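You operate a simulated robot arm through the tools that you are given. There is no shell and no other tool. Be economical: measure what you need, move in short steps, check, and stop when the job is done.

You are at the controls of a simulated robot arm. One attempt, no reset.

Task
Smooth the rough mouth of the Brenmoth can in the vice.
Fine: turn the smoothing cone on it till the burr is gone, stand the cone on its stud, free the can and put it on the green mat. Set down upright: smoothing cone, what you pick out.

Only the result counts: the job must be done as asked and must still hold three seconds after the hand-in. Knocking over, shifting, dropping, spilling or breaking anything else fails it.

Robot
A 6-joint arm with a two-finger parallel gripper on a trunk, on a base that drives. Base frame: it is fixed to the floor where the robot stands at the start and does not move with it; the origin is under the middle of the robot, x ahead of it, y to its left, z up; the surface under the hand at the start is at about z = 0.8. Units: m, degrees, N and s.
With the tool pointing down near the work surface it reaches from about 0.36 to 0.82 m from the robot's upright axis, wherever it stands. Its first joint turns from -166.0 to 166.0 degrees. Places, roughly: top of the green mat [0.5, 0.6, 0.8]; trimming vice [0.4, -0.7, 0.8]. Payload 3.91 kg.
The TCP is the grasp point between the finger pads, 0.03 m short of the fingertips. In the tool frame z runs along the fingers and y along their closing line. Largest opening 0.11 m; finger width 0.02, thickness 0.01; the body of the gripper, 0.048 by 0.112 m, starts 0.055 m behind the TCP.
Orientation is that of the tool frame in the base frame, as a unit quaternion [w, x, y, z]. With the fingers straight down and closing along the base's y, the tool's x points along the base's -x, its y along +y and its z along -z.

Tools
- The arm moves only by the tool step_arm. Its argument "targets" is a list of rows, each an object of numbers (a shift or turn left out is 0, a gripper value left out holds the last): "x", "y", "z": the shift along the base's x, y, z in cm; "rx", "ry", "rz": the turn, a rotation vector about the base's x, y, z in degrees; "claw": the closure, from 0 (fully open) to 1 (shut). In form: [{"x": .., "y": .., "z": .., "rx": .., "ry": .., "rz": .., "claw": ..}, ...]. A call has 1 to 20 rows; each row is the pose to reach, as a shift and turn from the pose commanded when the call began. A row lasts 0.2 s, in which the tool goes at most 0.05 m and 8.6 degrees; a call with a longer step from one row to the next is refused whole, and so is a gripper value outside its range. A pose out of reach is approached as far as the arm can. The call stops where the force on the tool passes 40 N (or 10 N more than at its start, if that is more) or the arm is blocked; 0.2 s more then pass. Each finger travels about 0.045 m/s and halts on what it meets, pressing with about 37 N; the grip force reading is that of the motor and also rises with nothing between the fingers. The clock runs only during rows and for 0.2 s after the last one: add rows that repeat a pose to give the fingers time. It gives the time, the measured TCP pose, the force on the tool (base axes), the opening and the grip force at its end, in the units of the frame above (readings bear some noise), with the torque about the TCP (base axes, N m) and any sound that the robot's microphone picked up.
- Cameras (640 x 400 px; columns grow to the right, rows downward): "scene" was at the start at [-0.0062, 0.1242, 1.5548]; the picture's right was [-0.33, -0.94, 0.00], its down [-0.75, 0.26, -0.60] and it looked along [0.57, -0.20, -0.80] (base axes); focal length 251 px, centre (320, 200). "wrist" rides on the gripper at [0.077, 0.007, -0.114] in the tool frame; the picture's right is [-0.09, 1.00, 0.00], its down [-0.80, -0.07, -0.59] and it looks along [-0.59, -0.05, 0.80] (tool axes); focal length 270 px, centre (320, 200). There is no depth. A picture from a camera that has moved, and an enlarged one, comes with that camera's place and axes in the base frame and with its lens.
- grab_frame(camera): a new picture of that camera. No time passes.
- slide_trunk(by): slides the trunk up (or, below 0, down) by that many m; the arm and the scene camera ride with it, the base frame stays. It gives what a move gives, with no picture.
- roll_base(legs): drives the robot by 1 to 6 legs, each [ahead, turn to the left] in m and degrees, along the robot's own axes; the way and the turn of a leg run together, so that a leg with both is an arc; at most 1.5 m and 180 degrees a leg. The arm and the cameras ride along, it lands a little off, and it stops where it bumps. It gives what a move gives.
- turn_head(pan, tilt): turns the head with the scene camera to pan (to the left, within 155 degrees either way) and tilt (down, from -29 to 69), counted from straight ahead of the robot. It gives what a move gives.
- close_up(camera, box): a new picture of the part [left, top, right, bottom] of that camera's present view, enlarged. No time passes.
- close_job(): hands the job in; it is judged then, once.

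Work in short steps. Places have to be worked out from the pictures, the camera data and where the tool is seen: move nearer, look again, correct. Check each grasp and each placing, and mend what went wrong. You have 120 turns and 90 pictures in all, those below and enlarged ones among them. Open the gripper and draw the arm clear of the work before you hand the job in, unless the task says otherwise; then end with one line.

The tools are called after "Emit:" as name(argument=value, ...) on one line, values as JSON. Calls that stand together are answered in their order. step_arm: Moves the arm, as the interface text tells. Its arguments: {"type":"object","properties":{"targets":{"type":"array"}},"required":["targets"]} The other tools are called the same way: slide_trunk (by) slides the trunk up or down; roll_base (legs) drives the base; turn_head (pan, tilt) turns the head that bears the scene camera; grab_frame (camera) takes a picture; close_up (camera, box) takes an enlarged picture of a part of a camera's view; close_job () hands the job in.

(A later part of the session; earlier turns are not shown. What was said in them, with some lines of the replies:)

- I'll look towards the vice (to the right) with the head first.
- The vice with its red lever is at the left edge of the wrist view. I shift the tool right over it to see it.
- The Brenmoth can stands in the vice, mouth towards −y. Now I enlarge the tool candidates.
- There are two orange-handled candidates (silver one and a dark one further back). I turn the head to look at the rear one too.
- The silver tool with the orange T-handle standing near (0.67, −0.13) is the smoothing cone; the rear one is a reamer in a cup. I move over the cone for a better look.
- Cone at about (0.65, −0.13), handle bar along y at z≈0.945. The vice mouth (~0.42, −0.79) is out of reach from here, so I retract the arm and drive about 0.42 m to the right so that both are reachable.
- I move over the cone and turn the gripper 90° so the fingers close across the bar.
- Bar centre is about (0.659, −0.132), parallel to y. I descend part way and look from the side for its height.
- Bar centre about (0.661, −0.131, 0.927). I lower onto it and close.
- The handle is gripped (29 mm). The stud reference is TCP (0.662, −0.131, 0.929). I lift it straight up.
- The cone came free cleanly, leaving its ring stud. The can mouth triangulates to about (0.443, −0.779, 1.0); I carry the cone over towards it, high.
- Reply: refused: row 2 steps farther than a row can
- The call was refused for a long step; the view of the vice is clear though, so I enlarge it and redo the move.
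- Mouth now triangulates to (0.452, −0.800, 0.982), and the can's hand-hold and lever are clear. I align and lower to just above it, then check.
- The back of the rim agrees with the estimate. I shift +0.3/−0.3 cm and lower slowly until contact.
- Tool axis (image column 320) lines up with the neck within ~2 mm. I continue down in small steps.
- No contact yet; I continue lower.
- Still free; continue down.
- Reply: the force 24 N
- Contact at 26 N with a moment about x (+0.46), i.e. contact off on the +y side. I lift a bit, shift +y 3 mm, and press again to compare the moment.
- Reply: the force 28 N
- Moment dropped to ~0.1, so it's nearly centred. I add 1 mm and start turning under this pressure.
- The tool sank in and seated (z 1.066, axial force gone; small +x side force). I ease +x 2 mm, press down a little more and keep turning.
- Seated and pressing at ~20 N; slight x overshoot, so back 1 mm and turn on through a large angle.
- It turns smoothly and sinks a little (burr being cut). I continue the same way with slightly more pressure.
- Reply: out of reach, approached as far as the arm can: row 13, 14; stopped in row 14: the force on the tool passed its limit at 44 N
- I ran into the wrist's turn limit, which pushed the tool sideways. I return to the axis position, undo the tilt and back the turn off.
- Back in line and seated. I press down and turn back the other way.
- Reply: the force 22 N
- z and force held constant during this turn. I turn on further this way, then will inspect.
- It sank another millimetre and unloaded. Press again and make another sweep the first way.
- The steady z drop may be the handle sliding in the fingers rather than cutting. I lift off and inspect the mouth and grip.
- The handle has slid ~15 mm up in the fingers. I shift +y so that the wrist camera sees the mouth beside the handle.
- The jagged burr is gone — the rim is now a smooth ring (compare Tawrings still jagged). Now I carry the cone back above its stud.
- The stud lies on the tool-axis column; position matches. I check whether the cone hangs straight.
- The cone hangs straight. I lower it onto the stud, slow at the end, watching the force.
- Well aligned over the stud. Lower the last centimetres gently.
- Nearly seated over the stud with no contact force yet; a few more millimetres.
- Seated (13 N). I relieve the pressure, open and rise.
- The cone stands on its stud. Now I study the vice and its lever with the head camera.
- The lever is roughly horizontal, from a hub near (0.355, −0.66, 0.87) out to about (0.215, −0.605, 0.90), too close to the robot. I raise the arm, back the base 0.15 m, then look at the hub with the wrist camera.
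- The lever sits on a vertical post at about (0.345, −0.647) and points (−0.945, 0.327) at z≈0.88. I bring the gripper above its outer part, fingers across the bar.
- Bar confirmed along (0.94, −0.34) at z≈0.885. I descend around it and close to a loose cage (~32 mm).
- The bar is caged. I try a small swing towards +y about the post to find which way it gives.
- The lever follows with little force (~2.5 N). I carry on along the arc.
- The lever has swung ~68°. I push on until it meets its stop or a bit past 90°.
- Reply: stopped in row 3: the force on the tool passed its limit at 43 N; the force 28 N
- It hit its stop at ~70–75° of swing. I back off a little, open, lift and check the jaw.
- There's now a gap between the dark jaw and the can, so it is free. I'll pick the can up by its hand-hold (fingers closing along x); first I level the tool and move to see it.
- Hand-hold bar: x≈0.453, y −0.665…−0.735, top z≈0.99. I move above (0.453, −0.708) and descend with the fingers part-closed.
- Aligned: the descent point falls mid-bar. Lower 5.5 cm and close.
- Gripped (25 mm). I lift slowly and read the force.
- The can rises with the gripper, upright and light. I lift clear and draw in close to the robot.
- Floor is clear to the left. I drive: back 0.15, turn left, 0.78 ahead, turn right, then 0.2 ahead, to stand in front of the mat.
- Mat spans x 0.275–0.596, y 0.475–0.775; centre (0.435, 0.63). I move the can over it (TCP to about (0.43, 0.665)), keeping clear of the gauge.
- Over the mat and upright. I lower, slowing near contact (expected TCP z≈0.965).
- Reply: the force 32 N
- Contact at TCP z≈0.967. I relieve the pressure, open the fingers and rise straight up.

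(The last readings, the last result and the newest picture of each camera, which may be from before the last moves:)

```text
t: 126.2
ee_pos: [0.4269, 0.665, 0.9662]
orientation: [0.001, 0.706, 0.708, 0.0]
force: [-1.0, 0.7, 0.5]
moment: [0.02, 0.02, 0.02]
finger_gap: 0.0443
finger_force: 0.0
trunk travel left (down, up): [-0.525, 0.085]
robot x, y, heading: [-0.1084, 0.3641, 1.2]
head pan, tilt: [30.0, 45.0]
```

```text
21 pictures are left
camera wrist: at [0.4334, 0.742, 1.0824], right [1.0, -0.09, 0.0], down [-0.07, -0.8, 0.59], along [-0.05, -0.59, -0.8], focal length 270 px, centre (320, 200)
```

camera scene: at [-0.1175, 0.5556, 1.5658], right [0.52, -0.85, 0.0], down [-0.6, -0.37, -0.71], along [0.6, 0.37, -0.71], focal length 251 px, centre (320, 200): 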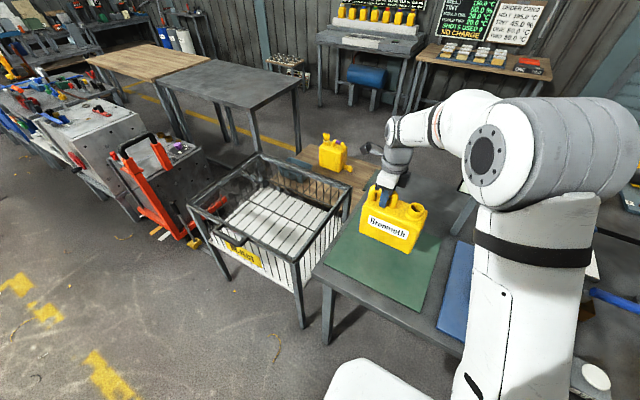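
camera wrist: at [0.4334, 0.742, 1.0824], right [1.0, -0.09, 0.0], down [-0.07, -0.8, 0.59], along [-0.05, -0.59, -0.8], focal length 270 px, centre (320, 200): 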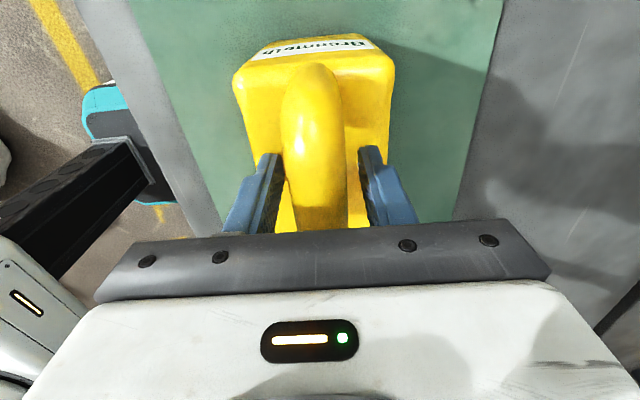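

Released and standing. I rise straight up and draw back.

Emit:
step_arm(targets=[{"z": 2}, {"z": 5}, {"z": 9}, {"z": 13}, {"z": 17}, {"z": 21}, {"z": 25}, {"x": -4, "z": 27, "claw": 0}, {"x": -8, "y": -3, "z": 27}, {"x": -12, "y": -6, "z": 27}])

Emit:
grab_frame(camera="scene")

Emit:
turn_head(pan=-40, tilt=35)

Emit:
grab_frame(camera="scene")

```text
t: 128.4
ee_pos: [0.3038, 0.6025, 1.2397]
orientation: [0.001, 0.707, 0.707, 0.001]
force: [-0.6, 0.0, 0.4]
moment: [-0.02, 0.0, -0.01]
finger_gap: 0.11
finger_force: 0.0
trunk travel left (down, up): [-0.525, 0.085]
robot x, y, heading: [-0.1109, 0.363, 1.7]
head pan, tilt: [30.0, 45.0]
```

```text
20 pictures are left
camera scene: at [-0.1197, 0.5543, 1.5659], right [0.52, -0.85, 0.0], down [-0.6, -0.37, -0.71], along [0.6, 0.37, -0.71], focal length 251 px, centre (320, 200)
```

scene: 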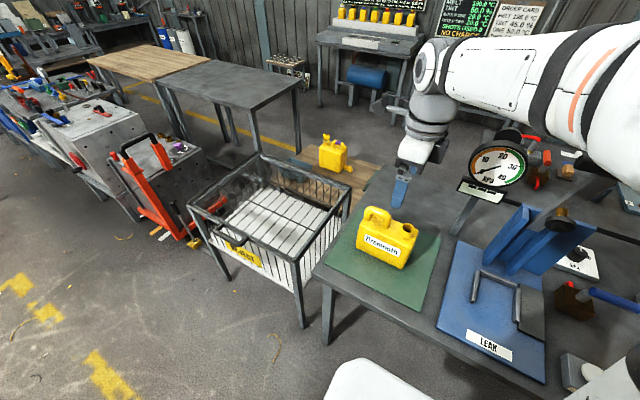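

```text
t: 129.8
ee_pos: [0.3051, 0.6045, 1.2376]
orientation: [0.001, 0.707, 0.707, 0.001]
force: [0.2, -0.4, -0.1]
moment: [-0.02, -0.01, 0.01]
finger_gap: 0.1101
finger_force: 0.1
trunk travel left (down, up): [-0.525, 0.085]
robot x, y, heading: [-0.1072, 0.3646, 1.3]
head pan, tilt: [-40.0, 35.0]
```

```text
19 pictures are left
camera scene: at [-0.1187, 0.458, 1.5806], right [-0.62, -0.78, 0.0], down [-0.45, 0.36, -0.82], along [0.64, -0.51, -0.57], focal length 251 px, centre (320, 200)
```

scene: 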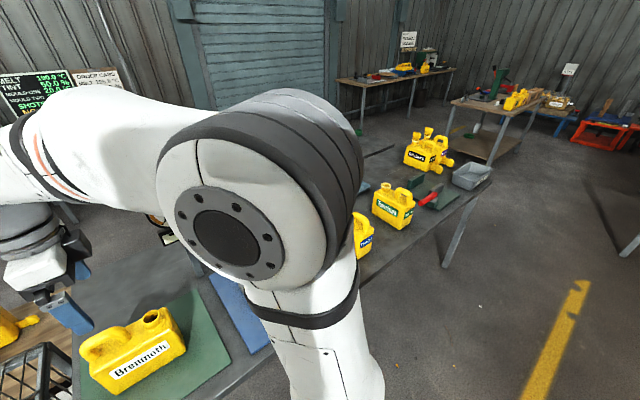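

The can stands upright, wholly on the green mat. A last close-up of its rim.

Emit:
close_up(camera="scene", box=[70, 290, 210, 400])

```text
3.64 times, centred on (140, 345) of scene
camera zoom: at [-0.1187, 0.458, 1.5806], right [-0.62, -0.78, 0.0], down [-0.45, 0.36, -0.82], along [0.64, -0.51, -0.57], focal length 913 px, centre (974, -327)
```

zoom: 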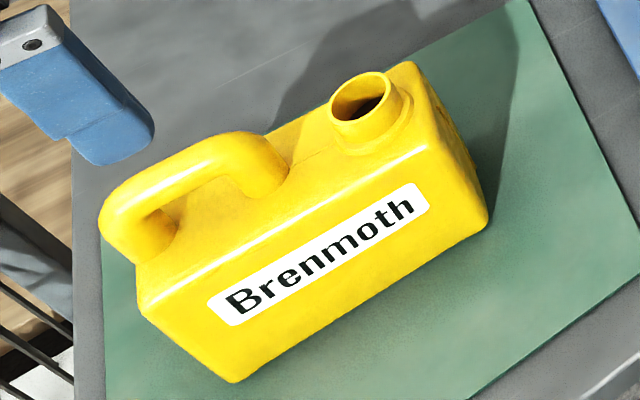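

The rim is smooth, the can is upright on the mat, the cone is on its stud, and the gripper is open and clear. I hand in.

Emit:
close_job()

```text
The job is handed in.
```

The Brenmoth can's mouth is smooth with the burr gone, the cone is back on its stud, and the freed can stands upright on the green mat; the job is handed in.
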